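You operate a simulated robot arm through the tools that you are given. There is no shell and no other tool.

You are at the controls of a simulated robot arm. One attempt, no reset.

TASK
Lock the cabinet door, plug the cable port and clear the alarm.
Fine: rubber stopper into the port; one press of the yellow button; leave the cabinet running as it is set.

The check looks at the end state, three seconds after you hand in, the way a careful person would. Anything else that was tipped, shoved, dropped, spilled or broken makes it a failure. Lids that push on must go on centred and level and be pressed home; caps that screw on are set level and turned clockwise until they are tight.

THE ROBOT
A 6-joint arm with a two-finger gripper, fixed in place. Base frame: the origin is at the foot of the arm, x ahead of it, y to its left, z up. Readings come in mm, degrees, newtons and seconds.
Its first joint turns from -166.0 to 166.0 degrees. Payload 3.43 kg.
The TCP is the grasp point between the finger pads, 20 mm short of the fingertips. In the tool frame z runs along the fingers and y along their closing line. The gripper opens to 190 mm. The gripper's body begins 248 mm behind the TCP.
Orientation is told as [roll, pitch, yaw] about the base's x, y, z axes, in that order, counted from this pose: with the fingers straight down and closing along the base's y, the tool's x points along the base's -x, its y along +y and its z along -z.

THE INTERFACE
- The arm moves only by the tool play_rows. Its argument "targets" is a list of rows, each a list of 3 entries, a list of its own where there are three numbers: the shift along the base's x, y, z in units of 500 mm (1.0 is 500 mm), then the turn, a rotation vector about the base's x, y, z in units of 90 degrees (1.0 is 90 degrees), then the gripper command, from -1 (fully open) to 1 (shut), values between in proportion. In form: [[[tx, ty, tz], [rx, ry, rz], jaw], ...]. A call has 1 to 20 rows; each row is the pose to reach, as a shift and turn from the pose commanded when the call began. A call with a number of a shift or a turn outside -1 to 1 is refused whole. A row lasts 0.2 s, in which the tool goes at most 50 mm and 8.6 degrees; a call with a longer step from one row to the next is refused whole, and so is a gripper value outside its range. Where a pose cannot be reached the arm comes as near as it can. A force on the tool above 70 N (or 10 N above the force at the start of the call, whichever is more), or a blocked arm, ends the call early, and 0.2 s more pass. Each finger travels about 153 mm/s and halts on what it meets, pressing with about 35 N; the grip force reading is that of the motor and also rises with nothing between the fingers. The clock runs only during rows and for 0.2 s after the last one: add rows that repeat a pose to give the fingers time. It gives the time, the measured TCP pose, the force on the tool (base axes), the opening and the grip force at its end, in the units of the frame above (readings bear some noise), with the torque about the TCP (base axes, N m) and any sound that the robot's microphone picked up.
- Cameras (640 x 400 px; columns grow to the right, rows downward): "scene" is fixed at [49.1, 648.9, 1380]; the picture's right is [-0.82, -0.57, 0.00], its down [-0.20, 0.30, -0.93] and it looks along [0.53, -0.77, -0.36] (base axes); focal length 321 px, centre (320, 200). "wrist" rides on the gripper at [70, -8, -288] in the tool frame; the picture's right is [0.12, 0.99, 0.00], its down [-0.96, 0.12, -0.25] and it looks along [-0.25, 0.03, 0.97] (tool axes); focal length 261 px, centre (320, 200). There is no depth. A picture from a camera that has moved, and an enlarged one, comes with that camera's place and axes in the base frame and with its lens. The place of the scene camera against the robot may be out by one fixed shift of up to 18 mm in any direction.
- capture(camera): a new picture of that camera. It takes no simulated time.
- slide_trunk(by): slides the trunk up (or, below 0, down) by that many mm; the arm rides with it, the base frame stays. It gives what a move gives, with no picture.
- enlarge(camera, box): a new picture of the part [left, top, right, bottom] of that camera's present view, enlarged. It takes no simulated time.
- sign_off(): hands the job in; it is judged then, once.

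Places have to be worked out from the pictures, the camera data and where the tool is seen. Open the gripper and draw the arm clear of the work before you hand the job in, unless the task says otherwise.

The tools are called after ">>>" as name(argument=value, ...) on one line, values as JSON. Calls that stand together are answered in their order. play_rows: Moves the arm, as the interface text tells. Its arguments: {"type":"object","properties":{"targets":{"type":"array"}},"required":["targets"]} The other tools are called the same way: slide_trunk (by) slides the trunk up or down; capture (camera) takes a picture; enlarge (camera, box) takes an enlarged picture of a part of a camera's view; sign_off () hands the job in.

At the start:

```text
t: 0.0
tool_pos: [456.5, -460.3, 1314.1]
orientation: [0.0, 0.0, 0.1]
contact_force: [-0.6, 0.7, -0.1]
wrist_torque: [-0.01, 0.01, 0.0]
grip_width: 189.7
grasp_force: 0.0
trunk travel left (down, up): [-200.0, 240.0]
```

scene: 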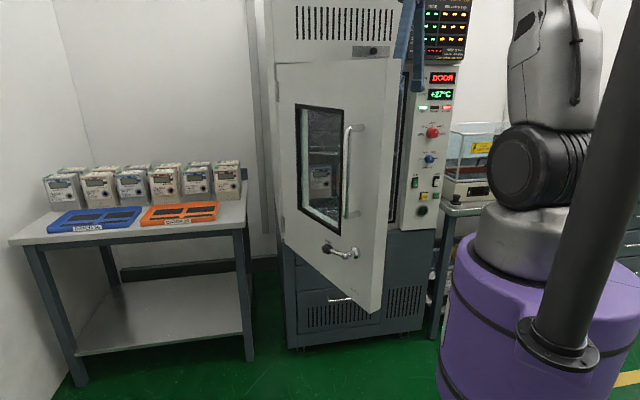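
wrist: 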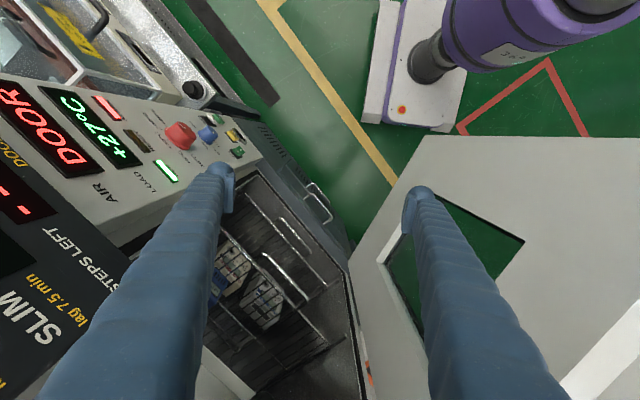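

I start by looking closely at the cabinet, its panel and its surroundings before moving anything.

>>> enlarge(camera="scene", box=[380, 0, 500, 75])

>>> enlarge(camera="scene", box=[380, 60, 500, 240])

>>> enlarge(camera="scene", box=[260, 180, 420, 350])

>>> enlarge(camera="wrist", box=[0, 0, 280, 200])

>>> enlarge(camera="wrist", box=[0, 180, 400, 400])

```text
5.33 times, centred on (440, 38) of scene
camera zoom: at [49.1, 648.9, 1380.0], right [-0.82, -0.57, 0.0], down [-0.2, 0.3, -0.93], along [0.53, -0.77, -0.36], focal length 1713 px, centre (-320, 1067)
```

zoom: 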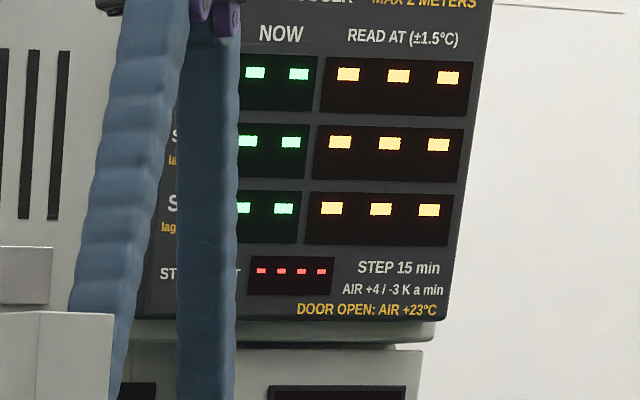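

```text
2.22 times, centred on (440, 150) of scene
camera zoom: at [49.1, 648.9, 1380.0], right [-0.82, -0.57, 0.0], down [-0.2, 0.3, -0.93], along [0.53, -0.77, -0.36], focal length 714 px, centre (53, 311)
```

zoom: 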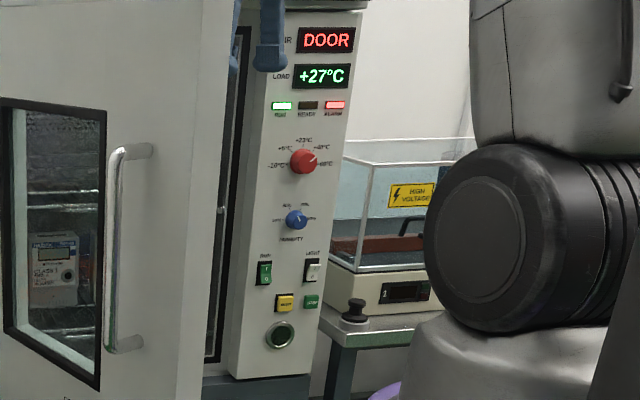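

```text
2.35 times, centred on (340, 265) of scene
camera zoom: at [49.1, 648.9, 1380.0], right [-0.82, -0.57, 0.0], down [-0.2, 0.3, -0.93], along [0.53, -0.77, -0.36], focal length 756 px, centre (273, 47)
```

zoom: 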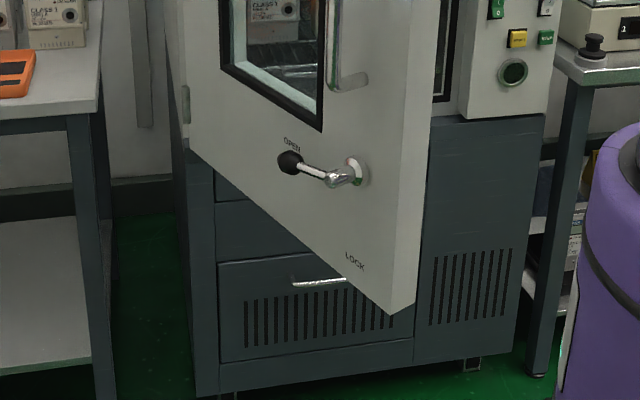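

```text
2.00 times, centred on (140, 100) of wrist
camera zoom: at [386.6, -470.1, 1602.2], right [-0.12, 0.99, 0.0], down [0.96, 0.12, 0.25], along [0.25, 0.03, -0.97], focal length 521 px, centre (680, 400)
```

zoom: 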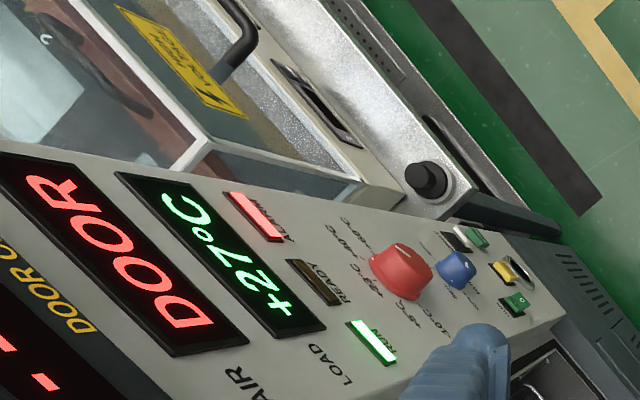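

```text
1.60 times, centred on (200, 290) of wrist
camera zoom: at [386.6, -470.1, 1602.2], right [-0.12, 0.99, 0.0], down [0.96, 0.12, 0.25], along [0.25, 0.03, -0.97], focal length 417 px, centre (512, 56)
```

zoom: 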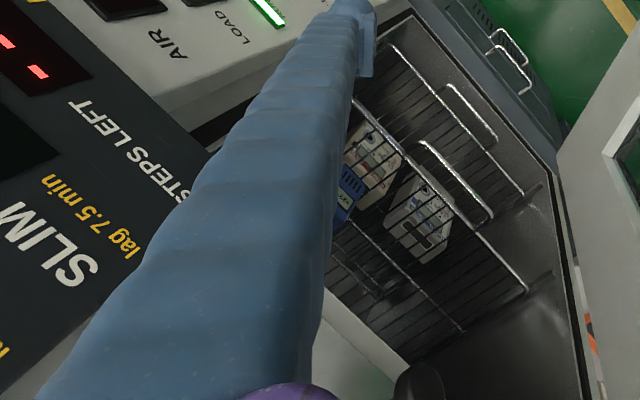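

The door stands about 60° open towards the robot, hinged on the viewer's left, and a black knob-like item stands on the side table. I enlarge those details further before planning.

>>> enlarge(camera="scene", box=[420, 180, 470, 212])

>>> enlarge(camera="wrist", box=[160, 60, 270, 130])

>>> enlarge(camera="wrist", box=[130, 80, 270, 190])

>>> enlarge(camera="wrist", box=[320, 100, 640, 400])

>>> enlarge(camera="scene", box=[395, 150, 455, 230])

>>> enlarge(camera="scene", box=[265, 40, 425, 140])

```text
12.50 times, centred on (445, 196) of scene
camera zoom: at [49.1, 648.9, 1380.0], right [-0.82, -0.57, 0.0], down [-0.2, 0.3, -0.93], along [0.53, -0.77, -0.36], focal length 4014 px, centre (-1242, 250)
```

zoom: 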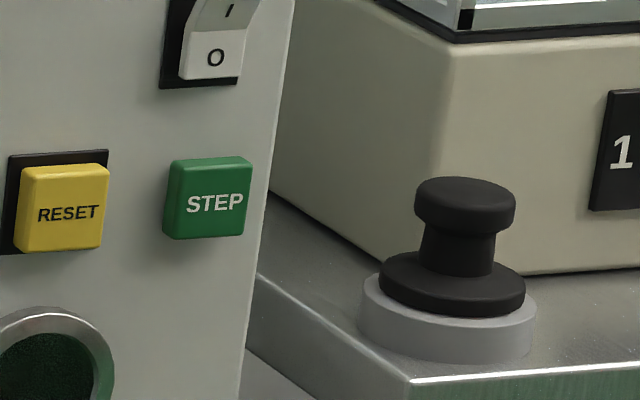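

```text
5.71 times, centred on (215, 95) of wrist
camera zoom: at [386.6, -470.1, 1602.2], right [-0.12, 0.99, 0.0], down [0.96, 0.12, 0.25], along [0.25, 0.03, -0.97], focal length 1489 px, centre (920, 800)
```

zoom: 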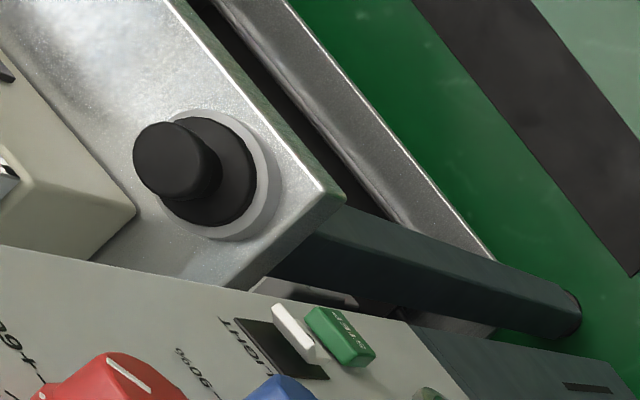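

```text
3.64 times, centred on (200, 135) of wrist
camera zoom: at [386.6, -470.1, 1602.2], right [-0.12, 0.99, 0.0], down [0.96, 0.12, 0.25], along [0.25, 0.03, -0.97], focal length 948 px, centre (756, 436)
```

zoom: 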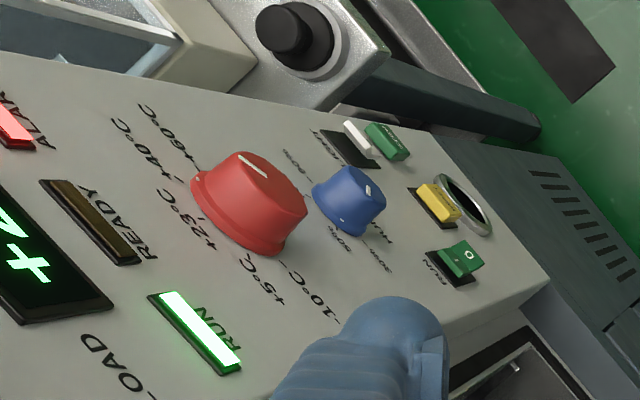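

```text
1.33 times, centred on (480, 250) of wrist
camera zoom: at [386.6, -470.1, 1602.2], right [-0.12, 0.99, 0.0], down [0.96, 0.12, 0.25], along [0.25, 0.03, -0.97], focal length 348 px, centre (107, 133)
```

zoom: 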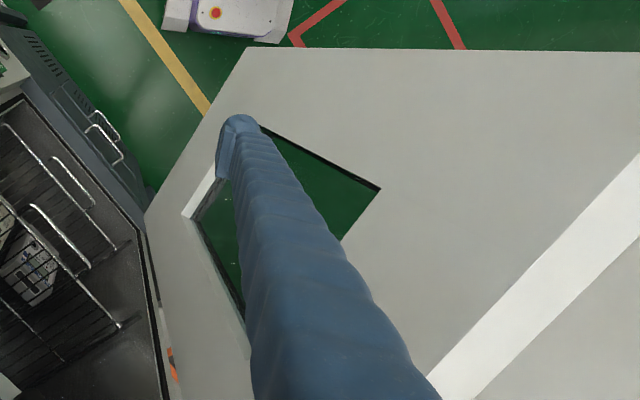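

```text
5.00 times, centred on (425, 190) of scene
camera zoom: at [49.1, 648.9, 1380.0], right [-0.82, -0.57, 0.0], down [-0.2, 0.3, -0.93], along [0.53, -0.77, -0.36], focal length 1606 px, centre (-205, 250)
```

zoom: 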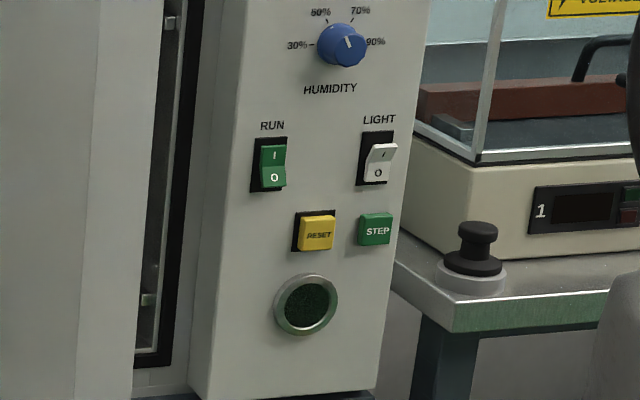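

```text
4.00 times, centred on (345, 90) of scene
camera zoom: at [49.1, 648.9, 1380.0], right [-0.82, -0.57, 0.0], down [-0.2, 0.3, -0.93], along [0.53, -0.77, -0.36], focal length 1285 px, centre (220, 640)
```

zoom: 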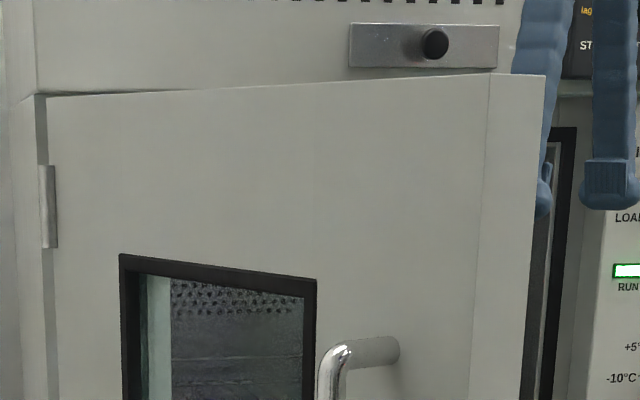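

The stopper (black head, neck and flange) sits in a grey ring on the side table near (318, -816, 853). The panel plane seems to lie about 780 mm from the base, facing (-0.7, 0.7). I pull the tool back out of the doorway towards -x, turn it about -45° to square up with the cabinet, and narrow the fingers.

>>> play_rows(targets=[[[-0.05, 0, 0], [0, 0, -0.08], -0.6], [[-0.1, 0, 0], [0, 0, -0.16], -0.2], [[-0.15, 0, 0], [0, 0, -0.24], 0.2], [[-0.2, 0, 0], [0, 0, -0.33], 0.4], [[-0.25, 0, 0], [0, 0, -0.42], 0.4], [[-0.3, 0, 0], [0, 0, -0.5], 0.4], [[-0.3, 0, 0], [0, 0, -0.5], 0.4]])

>>> capture(camera="wrist")

>>> capture(camera="scene")

```text
t: 1.6
tool_pos: [307.2, -461.3, 1313.4]
orientation: [0.0, 0.1, -45.0]
contact_force: [1.0, 0.7, 0.8]
wrist_torque: [-0.02, -0.02, 0.01]
grip_width: 56.8
grasp_force: 0.0
trunk travel left (down, up): [-200.0, 240.0]
```

```text
taken
camera wrist: at [251.8, -418.2, 1601.8], right [0.62, 0.79, 0.0], down [0.76, -0.6, 0.25], along [0.19, -0.15, -0.97], focal length 261 px, centre (320, 200)
```

wrist: 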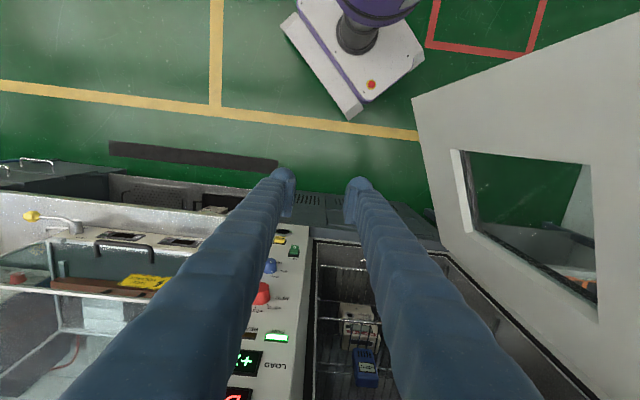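

```text
taken
```

scene: 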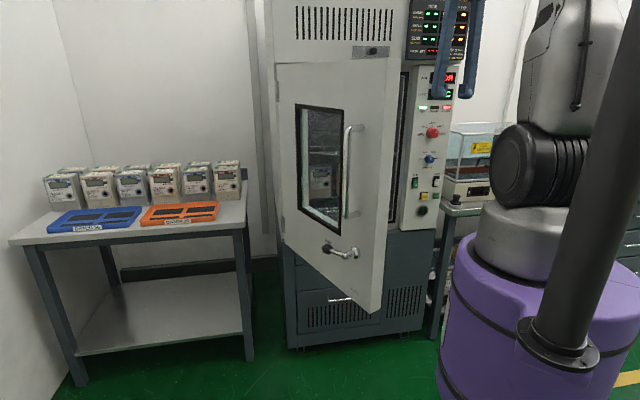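

The tool is now clear of the doorway and aligned with the cabinet. I enlarge the wrist view for panel measurements.

>>> enlarge(camera="wrist", box=[200, 190, 320, 265])

>>> enlarge(camera="wrist", box=[180, 210, 340, 400])

>>> enlarge(camera="wrist", box=[300, 180, 640, 400])

>>> enlarge(camera="scene", box=[340, 35, 400, 70])

```text
5.33 times, centred on (260, 228) of wrist
camera zoom: at [251.8, -418.2, 1601.8], right [0.62, 0.79, 0.0], down [0.76, -0.6, 0.25], along [0.19, -0.15, -0.97], focal length 1390 px, centre (640, 53)
```

zoom: 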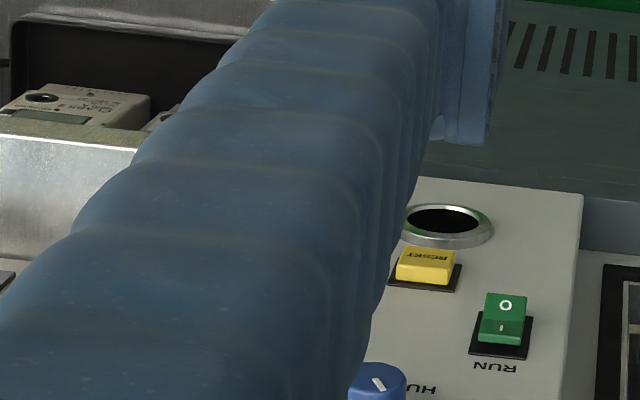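

```text
2.11 times, centred on (260, 305) of wrist
camera zoom: at [251.8, -418.2, 1601.8], right [0.62, 0.79, 0.0], down [0.76, -0.6, 0.25], along [0.19, -0.15, -0.97], focal length 549 px, centre (446, -21)
```

zoom: 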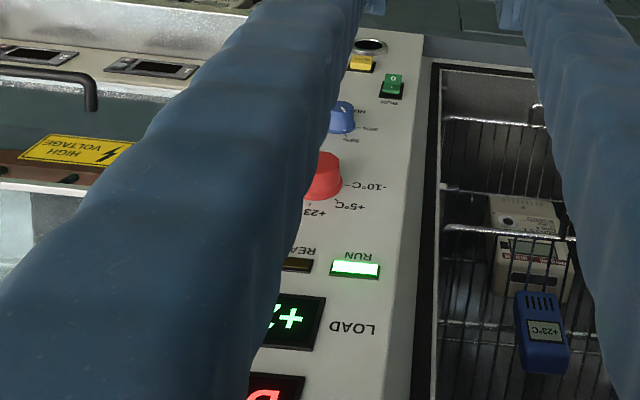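

```text
1.82 times, centred on (470, 290) of wrist
camera zoom: at [251.8, -418.2, 1601.8], right [0.62, 0.79, 0.0], down [0.76, -0.6, 0.25], along [0.19, -0.15, -0.97], focal length 474 px, centre (47, 36)
```

zoom: 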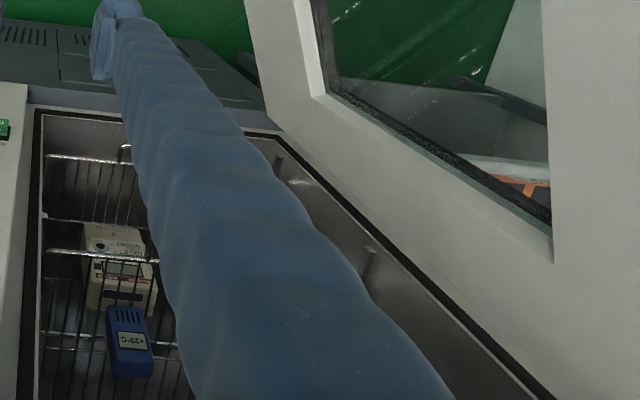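

```text
10.67 times, centred on (370, 52) of scene
camera zoom: at [49.1, 648.9, 1380.0], right [-0.82, -0.57, 0.0], down [-0.2, 0.3, -0.93], along [0.53, -0.77, -0.36], focal length 3426 px, centre (-213, 1773)
```

zoom: 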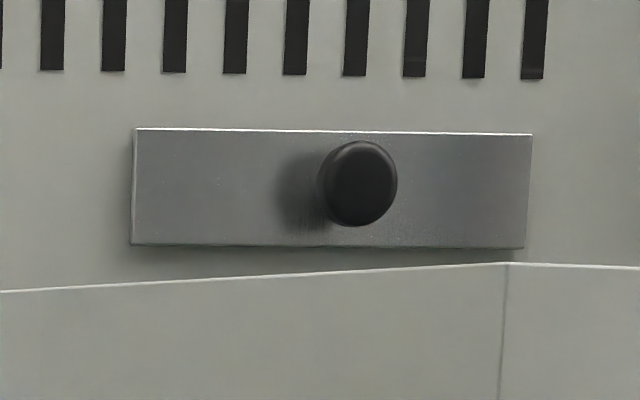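

Triangulating two wrist views, the cabinet front faces exactly (-0.707, 0.707). RESET is near (421, -703, 880), the port is just below it near z≈805, and the door top is near z≈1415. I raise the trunk 160 mm so the fingers can pass over the door top to its outer side.

>>> slide_trunk(by=160)

```text
t: 3.4
tool_pos: [306.9, -461.4, 1473.7]
orientation: [0.0, -0.1, -45.0]
contact_force: [-0.5, 1.7, 0.4]
wrist_torque: [-0.01, 0.02, 0.0]
grip_width: 56.8
grasp_force: 0.0
trunk travel left (down, up): [-360.0, 80.0]
```

The tool is above the door top now (fingertips at about 1454). I carry it across to the outer side of the door with the fingers closed, then look.

>>> play_rows(targets=[[[0.029, 0.085, 0], [0, 0, 0], 0.7], [[0.058, 0.17, 0], [0, 0, 0], 1], [[0.087, 0.255, 0], [0, 0, 0], 1], [[0.116, 0.34, 0], [0, 0, 0], 1], [[0.145, 0.425, 0], [0, 0, 0], 1], [[0.174, 0.51, 0], [0, 0, 0], 1], [[0.203, 0.595, 0], [0, 0, 0], 1], [[0.232, 0.68, 0], [0, 0, 0], 1], [[0.261, 0.765, 0], [0, 0, 0], 1], [[0.29, 0.85, 0], [0, 0, 0], 1], [[0.318, 0.934, 0], [0, 0, 0], 1], [[0.318, 0.934, 0], [0, 0, 0], 1]])

>>> capture(camera="wrist")

>>> capture(camera="scene")

```text
t: 6.0
tool_pos: [466.0, 6.5, 1473.9]
orientation: [-0.1, -0.1, -45.0]
contact_force: [-0.5, -0.3, 0.0]
wrist_torque: [0.07, -0.05, 0.01]
grip_width: 0.1
grasp_force: 34.2
trunk travel left (down, up): [-360.0, 80.0]
```

```text
taken
camera wrist: at [410.3, 49.6, 1764.1], right [0.62, 0.79, 0.0], down [0.76, -0.6, 0.25], along [0.19, -0.15, -0.97], focal length 261 px, centre (320, 200)
```

wrist: 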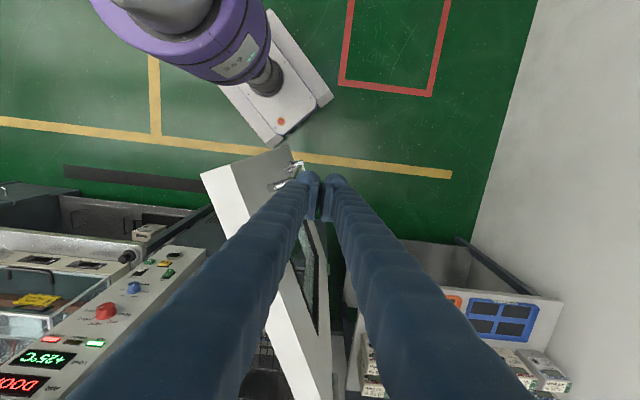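

```text
taken
```

scene: 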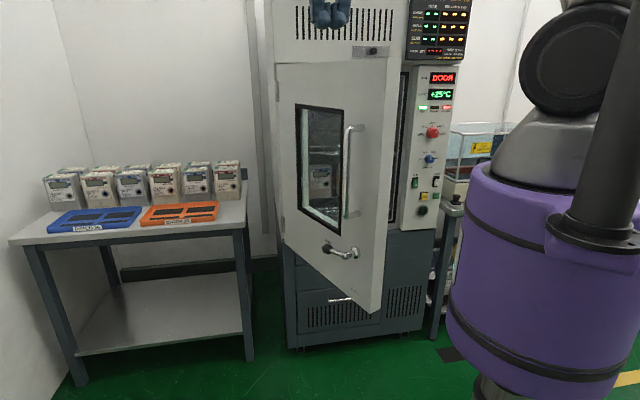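

From the door-top corners, the door's outer free edge is near (370, -66) and its open angle is about 64°. The tool is 100 mm outside the face and about 67 mm in from the free edge. I lower the trunk so the fingers face the door above its pull handle.

>>> slide_trunk(by=-160)

>>> capture(camera="scene")

>>> capture(camera="wrist")

```text
t: 7.9
tool_pos: [467.0, 7.4, 1315.0]
orientation: [0.0, 0.0, -45.0]
contact_force: [0.0, 0.3, -0.8]
wrist_torque: [0.02, 0.02, -0.03]
grip_width: 0.0
grasp_force: 34.8
trunk travel left (down, up): [-200.0, 240.0]
```

```text
taken
```

scene: 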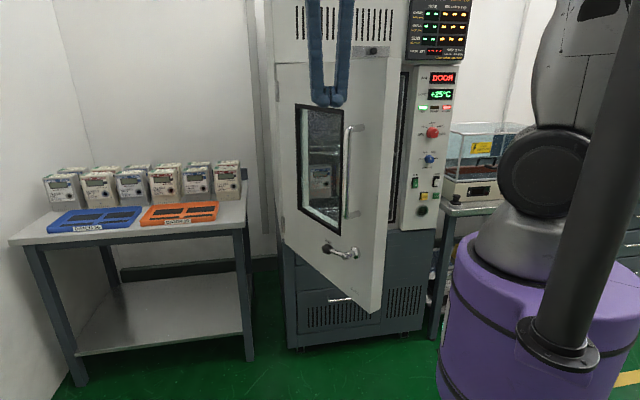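

```text
taken
camera wrist: at [410.9, 49.9, 1604.0], right [0.62, 0.79, 0.0], down [0.76, -0.6, 0.25], along [0.19, -0.15, -0.97], focal length 261 px, centre (320, 200)
```

wrist: 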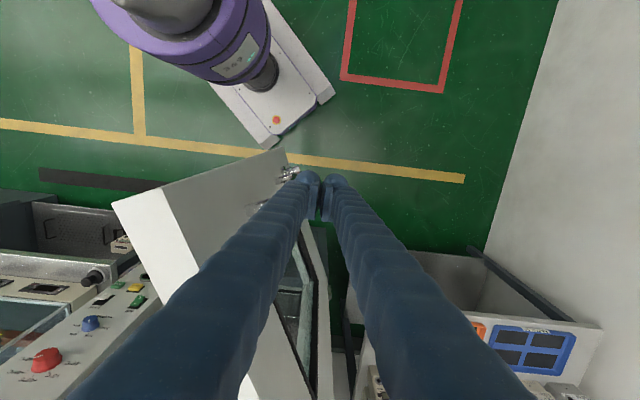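

The way is clear, and the door edge at (370, -66) with its top at 1416 is confirmed. I push the outer face gently along the hinge arc, from about 64° to about 25°, with the closed fingers.

>>> play_rows(targets=[[[-0.017, -0.048, 0], [0, 0, 0], 1], [[-0.033, -0.098, 0], [0, 0, 0], 1], [[-0.048, -0.147, 0], [0, 0, 0], 1], [[-0.064, -0.192, 0], [0, 0, 0], 1], [[-0.079, -0.238, 0], [0, 0, 0], 1], [[-0.092, -0.283, 0], [0, 0, 0], 1], [[-0.101, -0.332, 0], [0, 0, 0], 1], [[-0.108, -0.382, 0], [0, 0, 0], 1], [[-0.114, -0.433, 0], [0, 0, 0], 1], [[-0.114, -0.484, 0], [0, 0, 0], 1], [[-0.113, -0.534, 0], [0, 0, 0], 1], [[-0.11, -0.586, 0], [0, 0, 0], 1], [[-0.101, -0.636, 0], [0, 0, 0], 1], [[-0.09, -0.687, 0], [0, 0, 0], 1], [[-0.079, -0.738, 0], [0, 0, 0], 1]])

>>> capture(camera="wrist")

>>> capture(camera="scene")

```text
t: 11.1
tool_pos: [427.1, -361.9, 1316.0]
orientation: [0.0, -0.1, -45.0]
contact_force: [-0.2, 0.4, 0.7]
wrist_torque: [0.02, -0.01, -0.02]
grip_width: 0.0
grasp_force: 34.1
trunk travel left (down, up): [-200.0, 240.0]
```

```text
taken
camera wrist: at [371.7, -320.0, 1604.3], right [0.62, 0.79, 0.0], down [0.76, -0.6, 0.25], along [0.19, -0.15, -0.97], focal length 261 px, centre (320, 200)
```

wrist: 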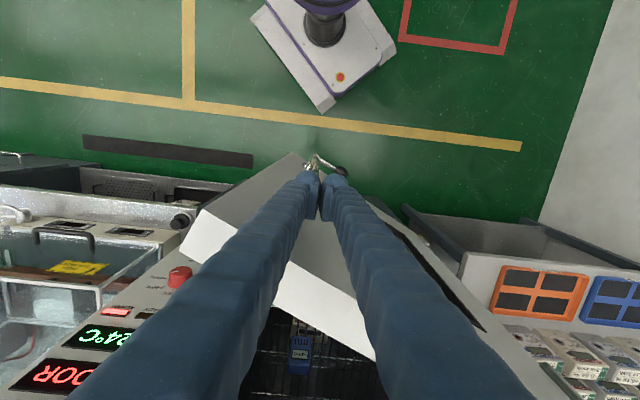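

```text
taken
```

scene: 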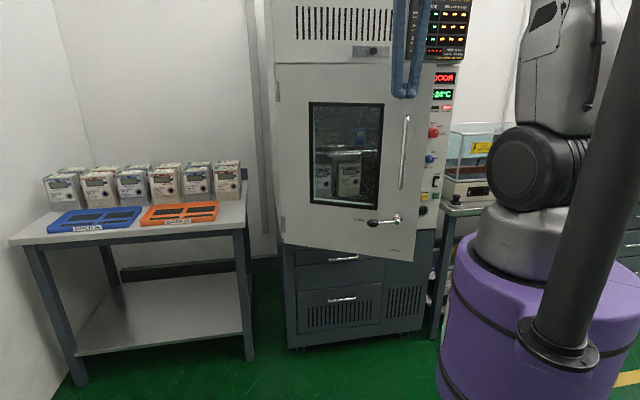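

The door is following the push and stands at about 25° with no significant force. I continue slowly to the closed position.

>>> play_rows(targets=[[[0.0125, -0.037, 0], [0, 0, 0], 1], [[0.027, -0.074, 0], [0, 0, 0], 1], [[0.042, -0.11, 0], [0, 0, 0], 1], [[0.058, -0.145, 0], [0, 0, 0], 1], [[0.072, -0.169, 0], [0, 0, 0], 1], [[0.086, -0.193, 0], [0, 0, 0], 1], [[0.1, -0.217, 0], [0, 0, 0], 1], [[0.114, -0.24, 0], [0, 0, 0], 1], [[0.126, -0.257, 0], [0, 0, 0], 1], [[0.139, -0.274, 0], [0, 0, 0], 1], [[0.151, -0.291, 0], [0, 0, 0], 1], [[0.161, -0.303, 0], [0, 0, 0], 1], [[0.172, -0.316, 0], [0, 0, 0], 1], [[0.182, -0.328, 0], [0, 0, 0], 1]])

>>> capture(camera="wrist")

>>> capture(camera="scene")

```text
t: 14.1
tool_pos: [518.0, -525.6, 1313.4]
orientation: [0.1, 0.0, -44.9]
contact_force: [-0.1, -0.9, -0.1]
wrist_torque: [0.02, 0.03, -0.01]
grip_width: 0.4
grasp_force: 33.6
trunk travel left (down, up): [-200.0, 240.0]
```

```text
taken
camera wrist: at [463.2, -483.0, 1602.3], right [0.62, 0.79, 0.0], down [0.76, -0.6, 0.25], along [0.19, -0.15, -0.97], focal length 261 px, centre (320, 200)
```

wrist: 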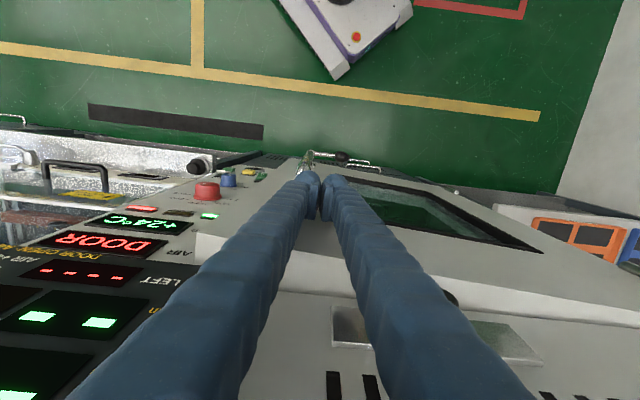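

```text
taken
```

scene: 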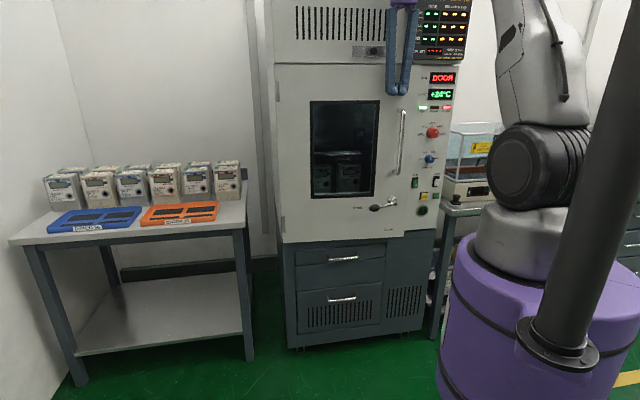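

The door is nearly shut. I keep pushing in small steps until the force shows it seated against the frame.

>>> play_rows(targets=[[[0.007, -0.007, 0], [0, 0, 0], 1], [[0.014, -0.014, 0], [0, 0, 0], 1], [[0.02, -0.02, 0], [0, 0, 0], 1], [[0.026, -0.026, 0], [0, 0, 0], 1], [[0.032, -0.032, 0], [0, 0, 0], 1]])

>>> capture(camera="wrist")

```text
t: 15.1
tool_pos: [524.5, -532.3, 1314.9]
orientation: [0.0, 0.5, -45.1]
contact_force: [-31.8, 35.9, -16.1]
wrist_torque: [-10.44, -8.9, 0.05]
grip_width: 0.1
grasp_force: 34.7
trunk travel left (down, up): [-200.0, 240.0]
stopped in row 5: the force on the tool passed its limit at 79 N (the readings are from after the stop); the commanded pose is now the measured one
```

```text
taken
camera wrist: at [470.3, -491.5, 1604.6], right [0.62, 0.79, 0.0], down [0.76, -0.6, 0.24], along [0.19, -0.15, -0.97], focal length 261 px, centre (320, 200)
```

wrist: 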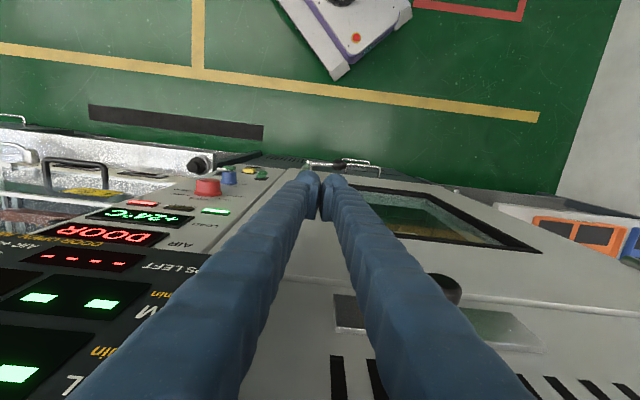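

The door is seated at about 47 N, with its outer face at depth d≈768 as predicted. I back off along the cabinet normal and check that it stays shut.

>>> play_rows(targets=[[[-0.01, 0.01, 0], [0, 0, 0], 1], [[-0.03, 0.03, 0], [0, 0, 0], 1], [[-0.08, 0.08, 0], [0, 0, 0], 1], [[-0.14, 0.14, 0], [0, 0, 0], 1], [[-0.2, 0.2, 0], [0, 0, 0], 1], [[-0.2, 0.2, 0], [0, 0, 0], 1]])

>>> capture(camera="wrist")

>>> capture(camera="scene")

>>> enlarge(camera="scene", box=[340, 150, 460, 250])

```text
t: 16.5
tool_pos: [427.8, -436.7, 1312.9]
orientation: [0.1, 0.7, -45.0]
contact_force: [0.8, 0.0, -0.1]
wrist_torque: [-0.11, 0.05, 0.03]
grip_width: 0.0
grasp_force: 34.3
trunk travel left (down, up): [-200.0, 240.0]
```

```text
taken
camera wrist: at [374.2, -395.1, 1602.6], right [0.62, 0.79, 0.0], down [0.76, -0.6, 0.24], along [0.19, -0.15, -0.97], focal length 261 px, centre (320, 200)
```

wrist: 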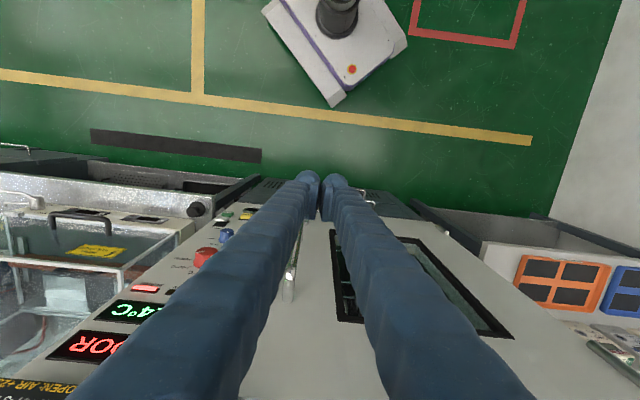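

```text
taken
```

scene: 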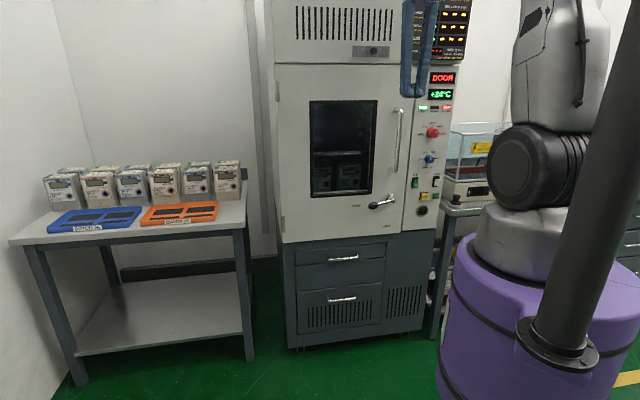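

```text
4.00 times, centred on (400, 200) of scene
camera zoom: at [49.1, 648.9, 1380.0], right [-0.82, -0.57, 0.0], down [-0.2, 0.3, -0.93], along [0.53, -0.77, -0.36], focal length 1285 px, centre (0, 200)
```

zoom: 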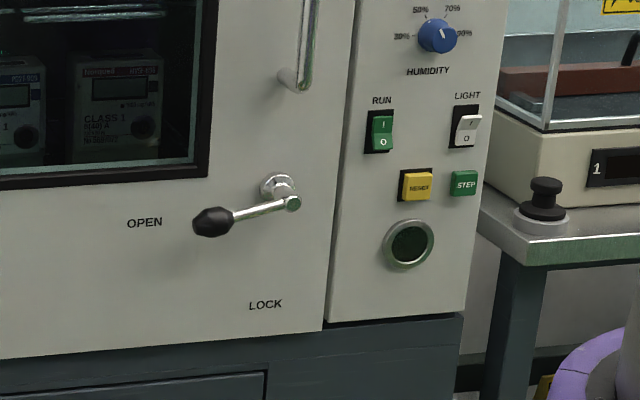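

The door stays shut, and the lever still points to OPEN (left) with LOCK straight below its pivot. I now tilt the tool up towards horizontal in two stages to get a frontal view of the lever and panel.

>>> play_rows(targets=[[[0, 0, 0], [-0.06, -0.06, 0], 1], [[0, 0, 0], [-0.12, -0.12, 0], 1], [[0, 0, 0], [-0.18, -0.18, 0], 1], [[0, 0, 0], [-0.24, -0.24, 0], 1], [[0, 0, 0], [-0.3, -0.3, 0], 1], [[0, 0, 0], [-0.354, -0.354, 0], 1], [[0, 0, 0], [-0.354, -0.354, 0], 1]])

>>> capture(camera="wrist")

>>> capture(camera="scene")

```text
t: 17.8
tool_pos: [433.5, -441.6, 1206.7]
orientation: [1.0, -27.6, -45.4]
contact_force: [-0.2, 0.1, 1.1]
wrist_torque: [-0.07, 0.08, -0.07]
grip_width: 0.0
grasp_force: 34.2
trunk travel left (down, up): [-200.0, 240.0]
stopped in row 6: the arm was blocked; the commanded pose is now the measured one
```

```text
taken
camera wrist: at [287.7, -311.9, 1431.3], right [0.63, 0.78, -0.04], down [0.6, -0.45, 0.67], along [0.5, -0.44, -0.74], focal length 261 px, centre (320, 200)
```

wrist: 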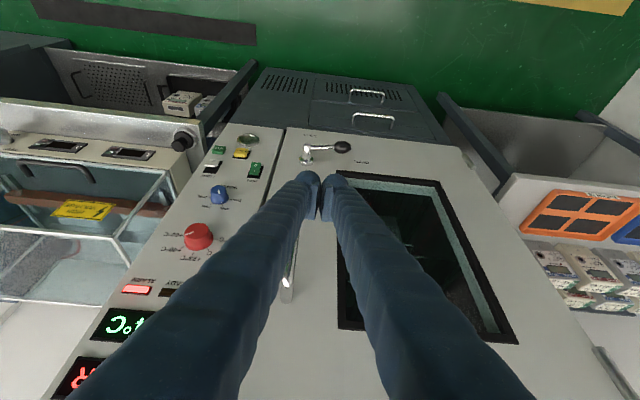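

```text
taken
```

scene: 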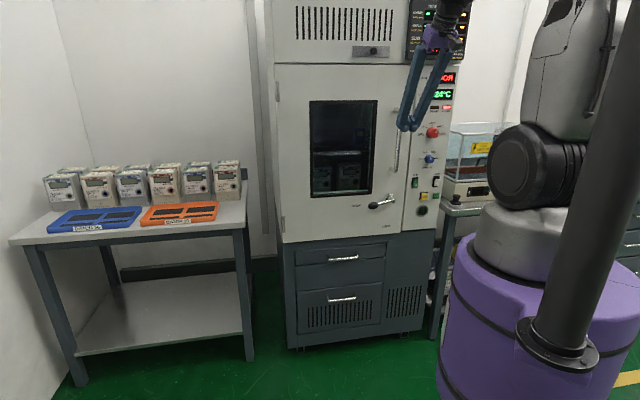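

Tilting at this height ran into the arm's own limits: the TCP sagged to z 1207 at 28° tilt, with no contact force. I test whether a steeper tilt is reachable lower down, staying well in front of the door (d≈620).

>>> play_rows(targets=[[[0, 0, -0.06], [0, 0, 0], 1], [[0, 0, -0.12], [0, 0, 0], 1], [[0, 0, -0.18], [0, 0, 0], 1], [[0, 0, -0.24], [0, 0, 0], 1], [[0, 0, -0.24], [-0.05, -0.05, 0], 1], [[0, 0, -0.24], [-0.1, -0.1, 0], 1], [[0, 0, -0.24], [-0.137, -0.137, 0], 1], [[0, 0, -0.24], [-0.137, -0.137, 0], 1]])

>>> capture(camera="wrist")

>>> capture(camera="scene")

```text
t: 19.6
tool_pos: [458.9, -476.8, 1115.1]
orientation: [1.3, -44.9, -45.6]
contact_force: [-0.2, 0.1, 0.1]
wrist_torque: [0.07, -0.06, 0.08]
grip_width: 0.0
grasp_force: 34.6
out of reach, approached as far as the arm can: row 5, 6, 7, 8
trunk travel left (down, up): [-200.0, 240.0]
```

```text
taken
camera wrist: at [272.1, -307.0, 1268.8], right [0.64, 0.77, -0.07], down [0.43, -0.28, 0.86], along [0.64, -0.58, -0.51], focal length 261 px, centre (320, 200)
```

wrist: 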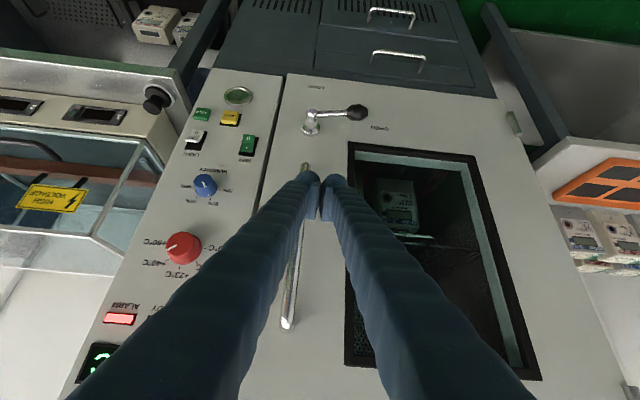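

```text
taken
```

scene: 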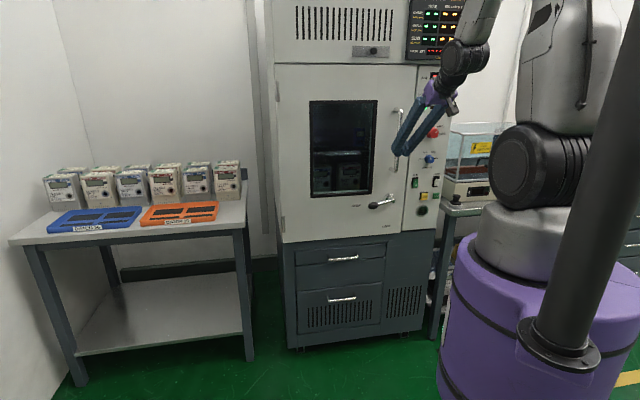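

The 45° tilt is reachable once the TCP is at d≥660. I slide sideways along the door, away from the pull handle and towards the lever-knob side, before going lower.

>>> play_rows(targets=[[[0.04, 0.04, 0], [-0.137, -0.137, 0], 1], [[0.08, 0.08, 0], [-0.137, -0.137, 0], 1], [[0.12, 0.12, 0], [-0.137, -0.137, 0], 1], [[0.12, 0.12, 0], [-0.137, -0.137, 0], 1]])

```text
refused: row 1 steps farther than a row can; nothing moved
```

The turn is relative to the already tilted pose, so I send the shift without any turn.

>>> play_rows(targets=[[[0.04, 0.04, 0], [0, 0, 0], 1], [[0.08, 0.08, 0], [0, 0, 0], 1], [[0.12, 0.12, 0], [0, 0, 0], 1], [[0.12, 0.12, 0], [0, 0, 0], 1]])

>>> capture(camera="wrist")

```text
t: 20.6
tool_pos: [519.3, -416.0, 1113.8]
orientation: [1.2, -45.0, -45.6]
contact_force: [0.4, -0.9, -0.5]
wrist_torque: [-0.04, 0.0, 0.0]
grip_width: 0.0
grasp_force: 33.7
trunk travel left (down, up): [-200.0, 240.0]
```

```text
taken
camera wrist: at [332.9, -246.5, 1268.4], right [0.64, 0.76, -0.07], down [0.43, -0.28, 0.86], along [0.64, -0.58, -0.51], focal length 261 px, centre (320, 200)
```

wrist: 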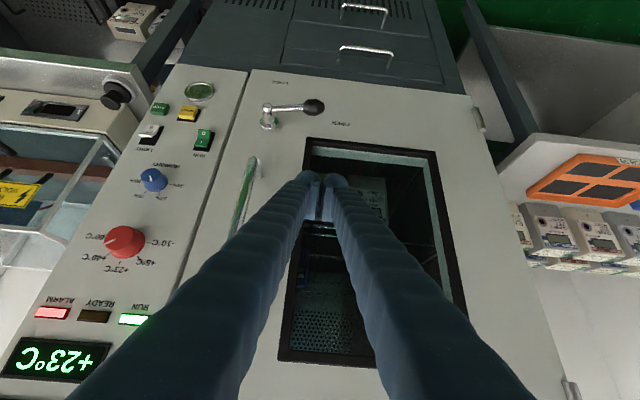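

The fingers are now at l≈-73, clear of the handle. I lower the trunk 150 mm to bring the tool just above lever height, still in front of the door.

>>> slide_trunk(by=-150)

>>> capture(camera="wrist")

>>> capture(camera="scene")

```text
t: 22.3
tool_pos: [519.0, -416.7, 964.6]
orientation: [1.1, -45.1, -45.6]
contact_force: [0.1, 0.0, -0.7]
wrist_torque: [0.03, -0.03, -0.04]
grip_width: 0.0
grasp_force: 34.5
trunk travel left (down, up): [-50.0, 390.0]
```

```text
taken
camera wrist: at [332.7, -246.8, 1118.6], right [0.64, 0.76, -0.07], down [0.43, -0.28, 0.86], along [0.64, -0.58, -0.51], focal length 261 px, centre (320, 200)
```

wrist: 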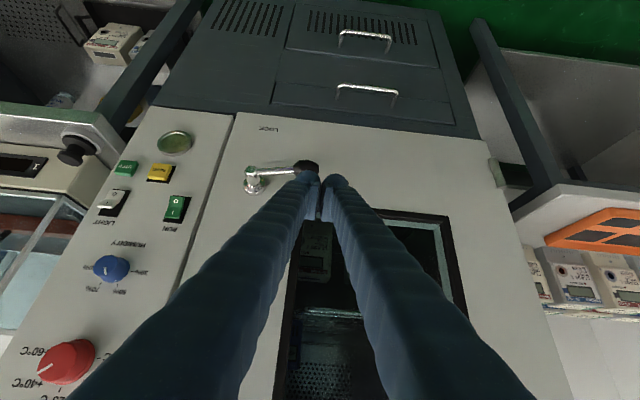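

```text
taken
```

scene: 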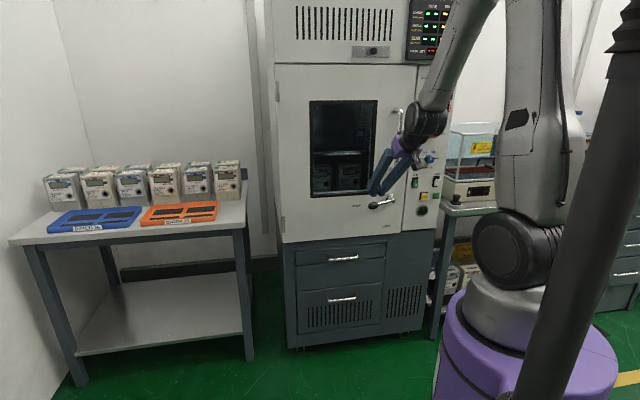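

The tool sits in front of the door just above the lever. I enlarge this view and the panel area to measure the lever, port, RESET and stopper accurately.

>>> enlarge(camera="wrist", box=[220, 110, 360, 230])

>>> enlarge(camera="wrist", box=[40, 110, 240, 240])

>>> enlarge(camera="scene", box=[340, 150, 460, 250])

```text
3.33 times, centred on (290, 170) of wrist
camera zoom: at [332.7, -246.8, 1118.6], right [0.64, 0.76, -0.07], down [0.43, -0.28, 0.86], along [0.64, -0.58, -0.51], focal length 869 px, centre (420, 300)
```

zoom: 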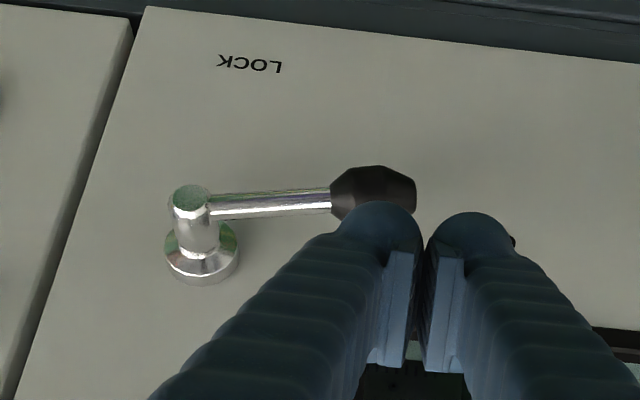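

```text
3.08 times, centred on (140, 175) of wrist
camera zoom: at [332.7, -246.8, 1118.6], right [0.64, 0.76, -0.07], down [0.43, -0.28, 0.86], along [0.64, -0.58, -0.51], focal length 802 px, centre (874, 277)
```

zoom: 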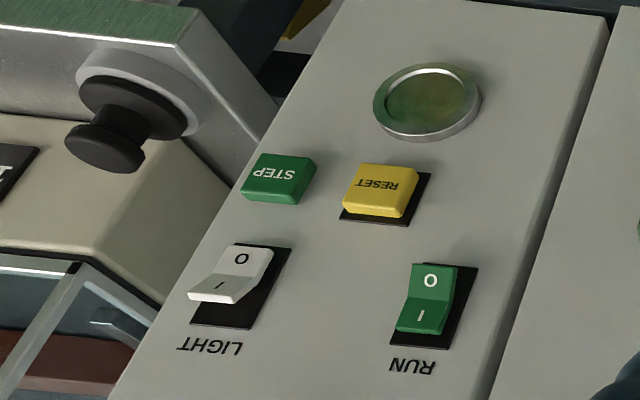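

```text
4.00 times, centred on (400, 200) of scene
camera zoom: at [49.1, 648.9, 1380.0], right [-0.82, -0.57, 0.0], down [-0.2, 0.3, -0.93], along [0.53, -0.77, -0.36], focal length 1285 px, centre (0, 200)
```

zoom: 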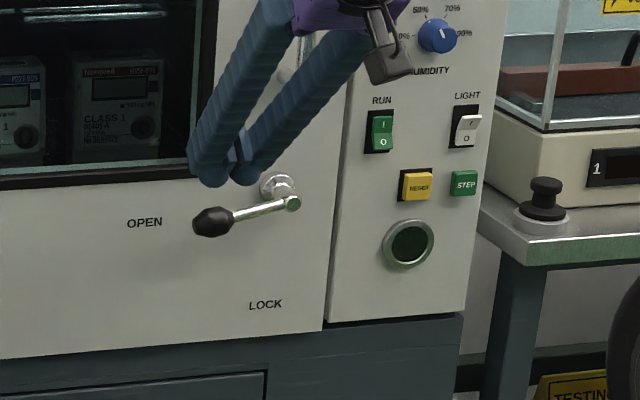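

Now measured: lever pivot at l≈29, z≈895, d≈725; knob centre at l≈-52, z≈877; LOCK straight below the pivot. I bring the closed fingertips to a hover just above the knob, about 14 mm clear of the door face.

>>> play_rows(targets=[[[0.022, -0.023, -0.007], [0, 0, 0], 1], [[0.044, -0.045, -0.015], [0, 0, 0], 1], [[0.065, -0.068, -0.022], [0, 0, 0], 1], [[0.086, -0.09, -0.029], [0, 0, 0], 1], [[0.086, -0.09, -0.029], [0, 0, 0], 1]])

>>> enlarge(camera="wrist", box=[220, 110, 360, 230])

>>> enlarge(camera="scene", box=[340, 150, 460, 250])

```text
t: 23.5
tool_pos: [563.4, -461.6, 949.0]
orientation: [1.1, -45.0, -45.6]
contact_force: [0.1, 0.1, -0.7]
wrist_torque: [-0.03, -0.02, 0.0]
grip_width: 0.1
grasp_force: 34.7
trunk travel left (down, up): [-50.0, 390.0]
```

```text
3.33 times, centred on (290, 170) of wrist
camera zoom: at [376.5, -291.7, 1104.0], right [0.64, 0.76, -0.07], down [0.43, -0.28, 0.86], along [0.64, -0.58, -0.51], focal length 869 px, centre (420, 300)
```

zoom: 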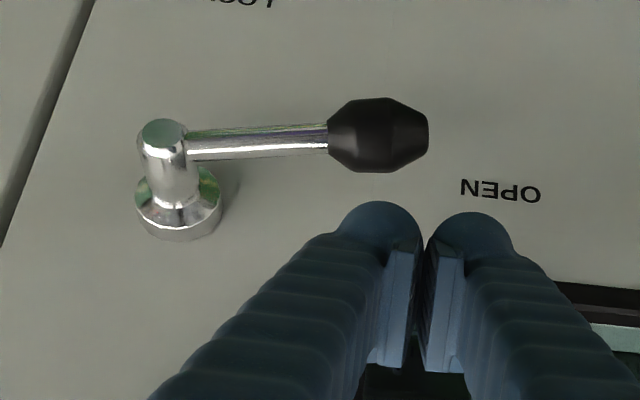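

```text
4.00 times, centred on (400, 200) of scene
camera zoom: at [49.1, 648.9, 1380.0], right [-0.82, -0.57, 0.0], down [-0.2, 0.3, -0.93], along [0.53, -0.77, -0.36], focal length 1285 px, centre (0, 200)
```

zoom: 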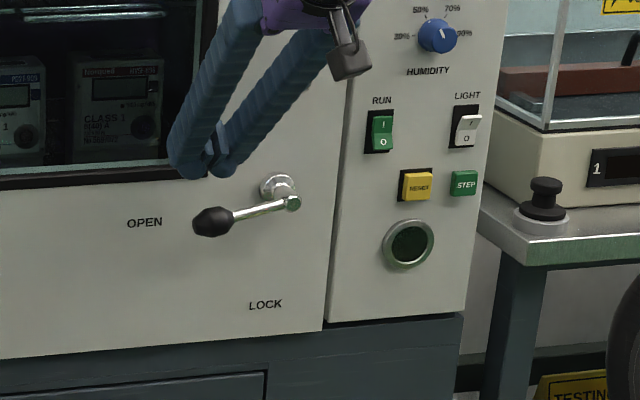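

The fingers hover above the knob. I check the finger-tip shape closely, because its true width matters for the push.

>>> enlarge(camera="wrist", box=[280, 160, 380, 230])

>>> enlarge(camera="scene", box=[370, 150, 430, 215])

```text
5.71 times, centred on (330, 195) of wrist
camera zoom: at [376.5, -291.7, 1104.0], right [0.64, 0.76, -0.07], down [0.43, -0.28, 0.86], along [0.64, -0.58, -0.51], focal length 1489 px, centre (263, 229)
```

zoom: 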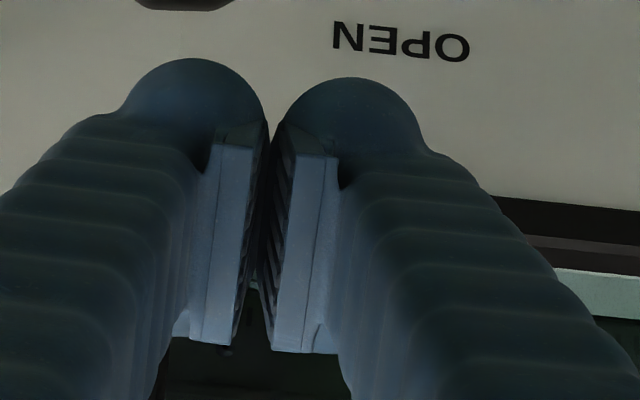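

```text
6.15 times, centred on (400, 182) of scene
camera zoom: at [49.1, 648.9, 1380.0], right [-0.82, -0.57, 0.0], down [-0.2, 0.3, -0.93], along [0.53, -0.77, -0.36], focal length 1976 px, centre (-172, 308)
```

zoom: 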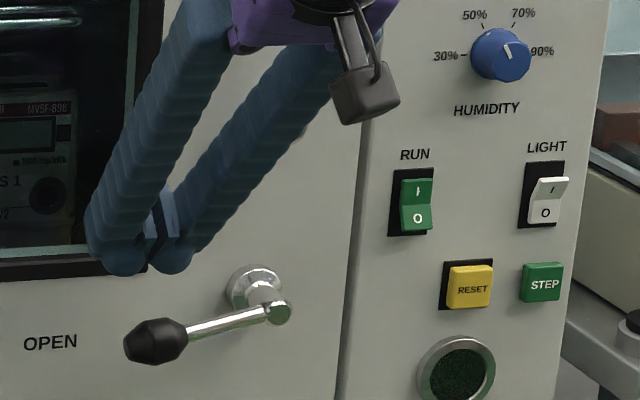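

The fingertips are padded and rounded, so I push by the force reading rather than by assumed dimensions. I press the knob down along its arc, first to about 50°.

>>> play_rows(targets=[[[-0.0007, -0.0007, -0.03], [0, 0, 0], 1], [[-0.0013, -0.0013, -0.0586], [0, 0, 0], 1], [[-0.0031, -0.0031, -0.0804], [0, 0, 0], 1], [[-0.0072, -0.0072, -0.1032], [0, 0, 0], 1], [[-0.0136, -0.0136, -0.125], [0, 0, 0], 1], [[-0.0221, -0.0221, -0.1452], [0, 0, 0], 1], [[-0.0324, -0.0324, -0.1636], [0, 0, 0], 1]])

>>> enlarge(camera="wrist", box=[220, 110, 360, 230])

>>> enlarge(camera="scene", box=[340, 150, 460, 250])

```text
t: 25.1
tool_pos: [547.4, -477.7, 868.5]
orientation: [1.1, -45.2, -45.7]
contact_force: [-0.3, -0.2, 0.3]
wrist_torque: [0.01, 0.0, -0.01]
grip_width: 0.0
grasp_force: 33.5
trunk travel left (down, up): [-50.0, 390.0]
```

```text
3.33 times, centred on (290, 170) of wrist
camera zoom: at [359.1, -308.6, 1022.2], right [0.64, 0.76, -0.07], down [0.43, -0.28, 0.86], along [0.64, -0.58, -0.51], focal length 869 px, centre (420, 300)
```

zoom: 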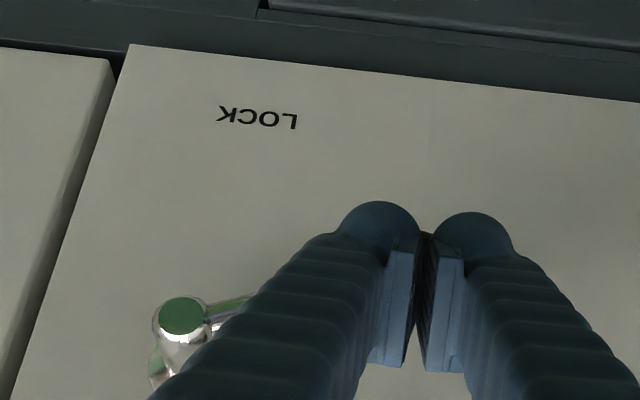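

```text
4.00 times, centred on (400, 200) of scene
camera zoom: at [49.1, 648.9, 1380.0], right [-0.82, -0.57, 0.0], down [-0.2, 0.3, -0.93], along [0.53, -0.77, -0.36], focal length 1285 px, centre (0, 200)
```

zoom: 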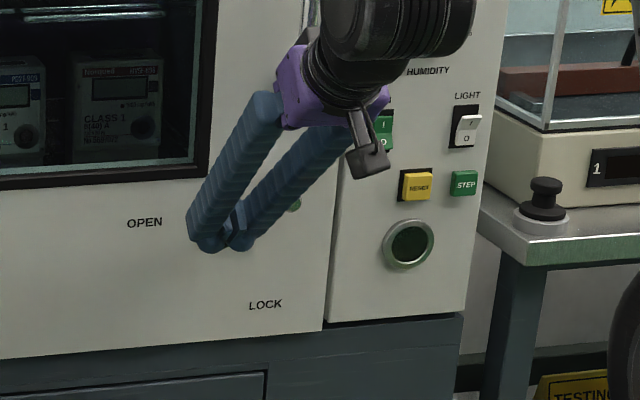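

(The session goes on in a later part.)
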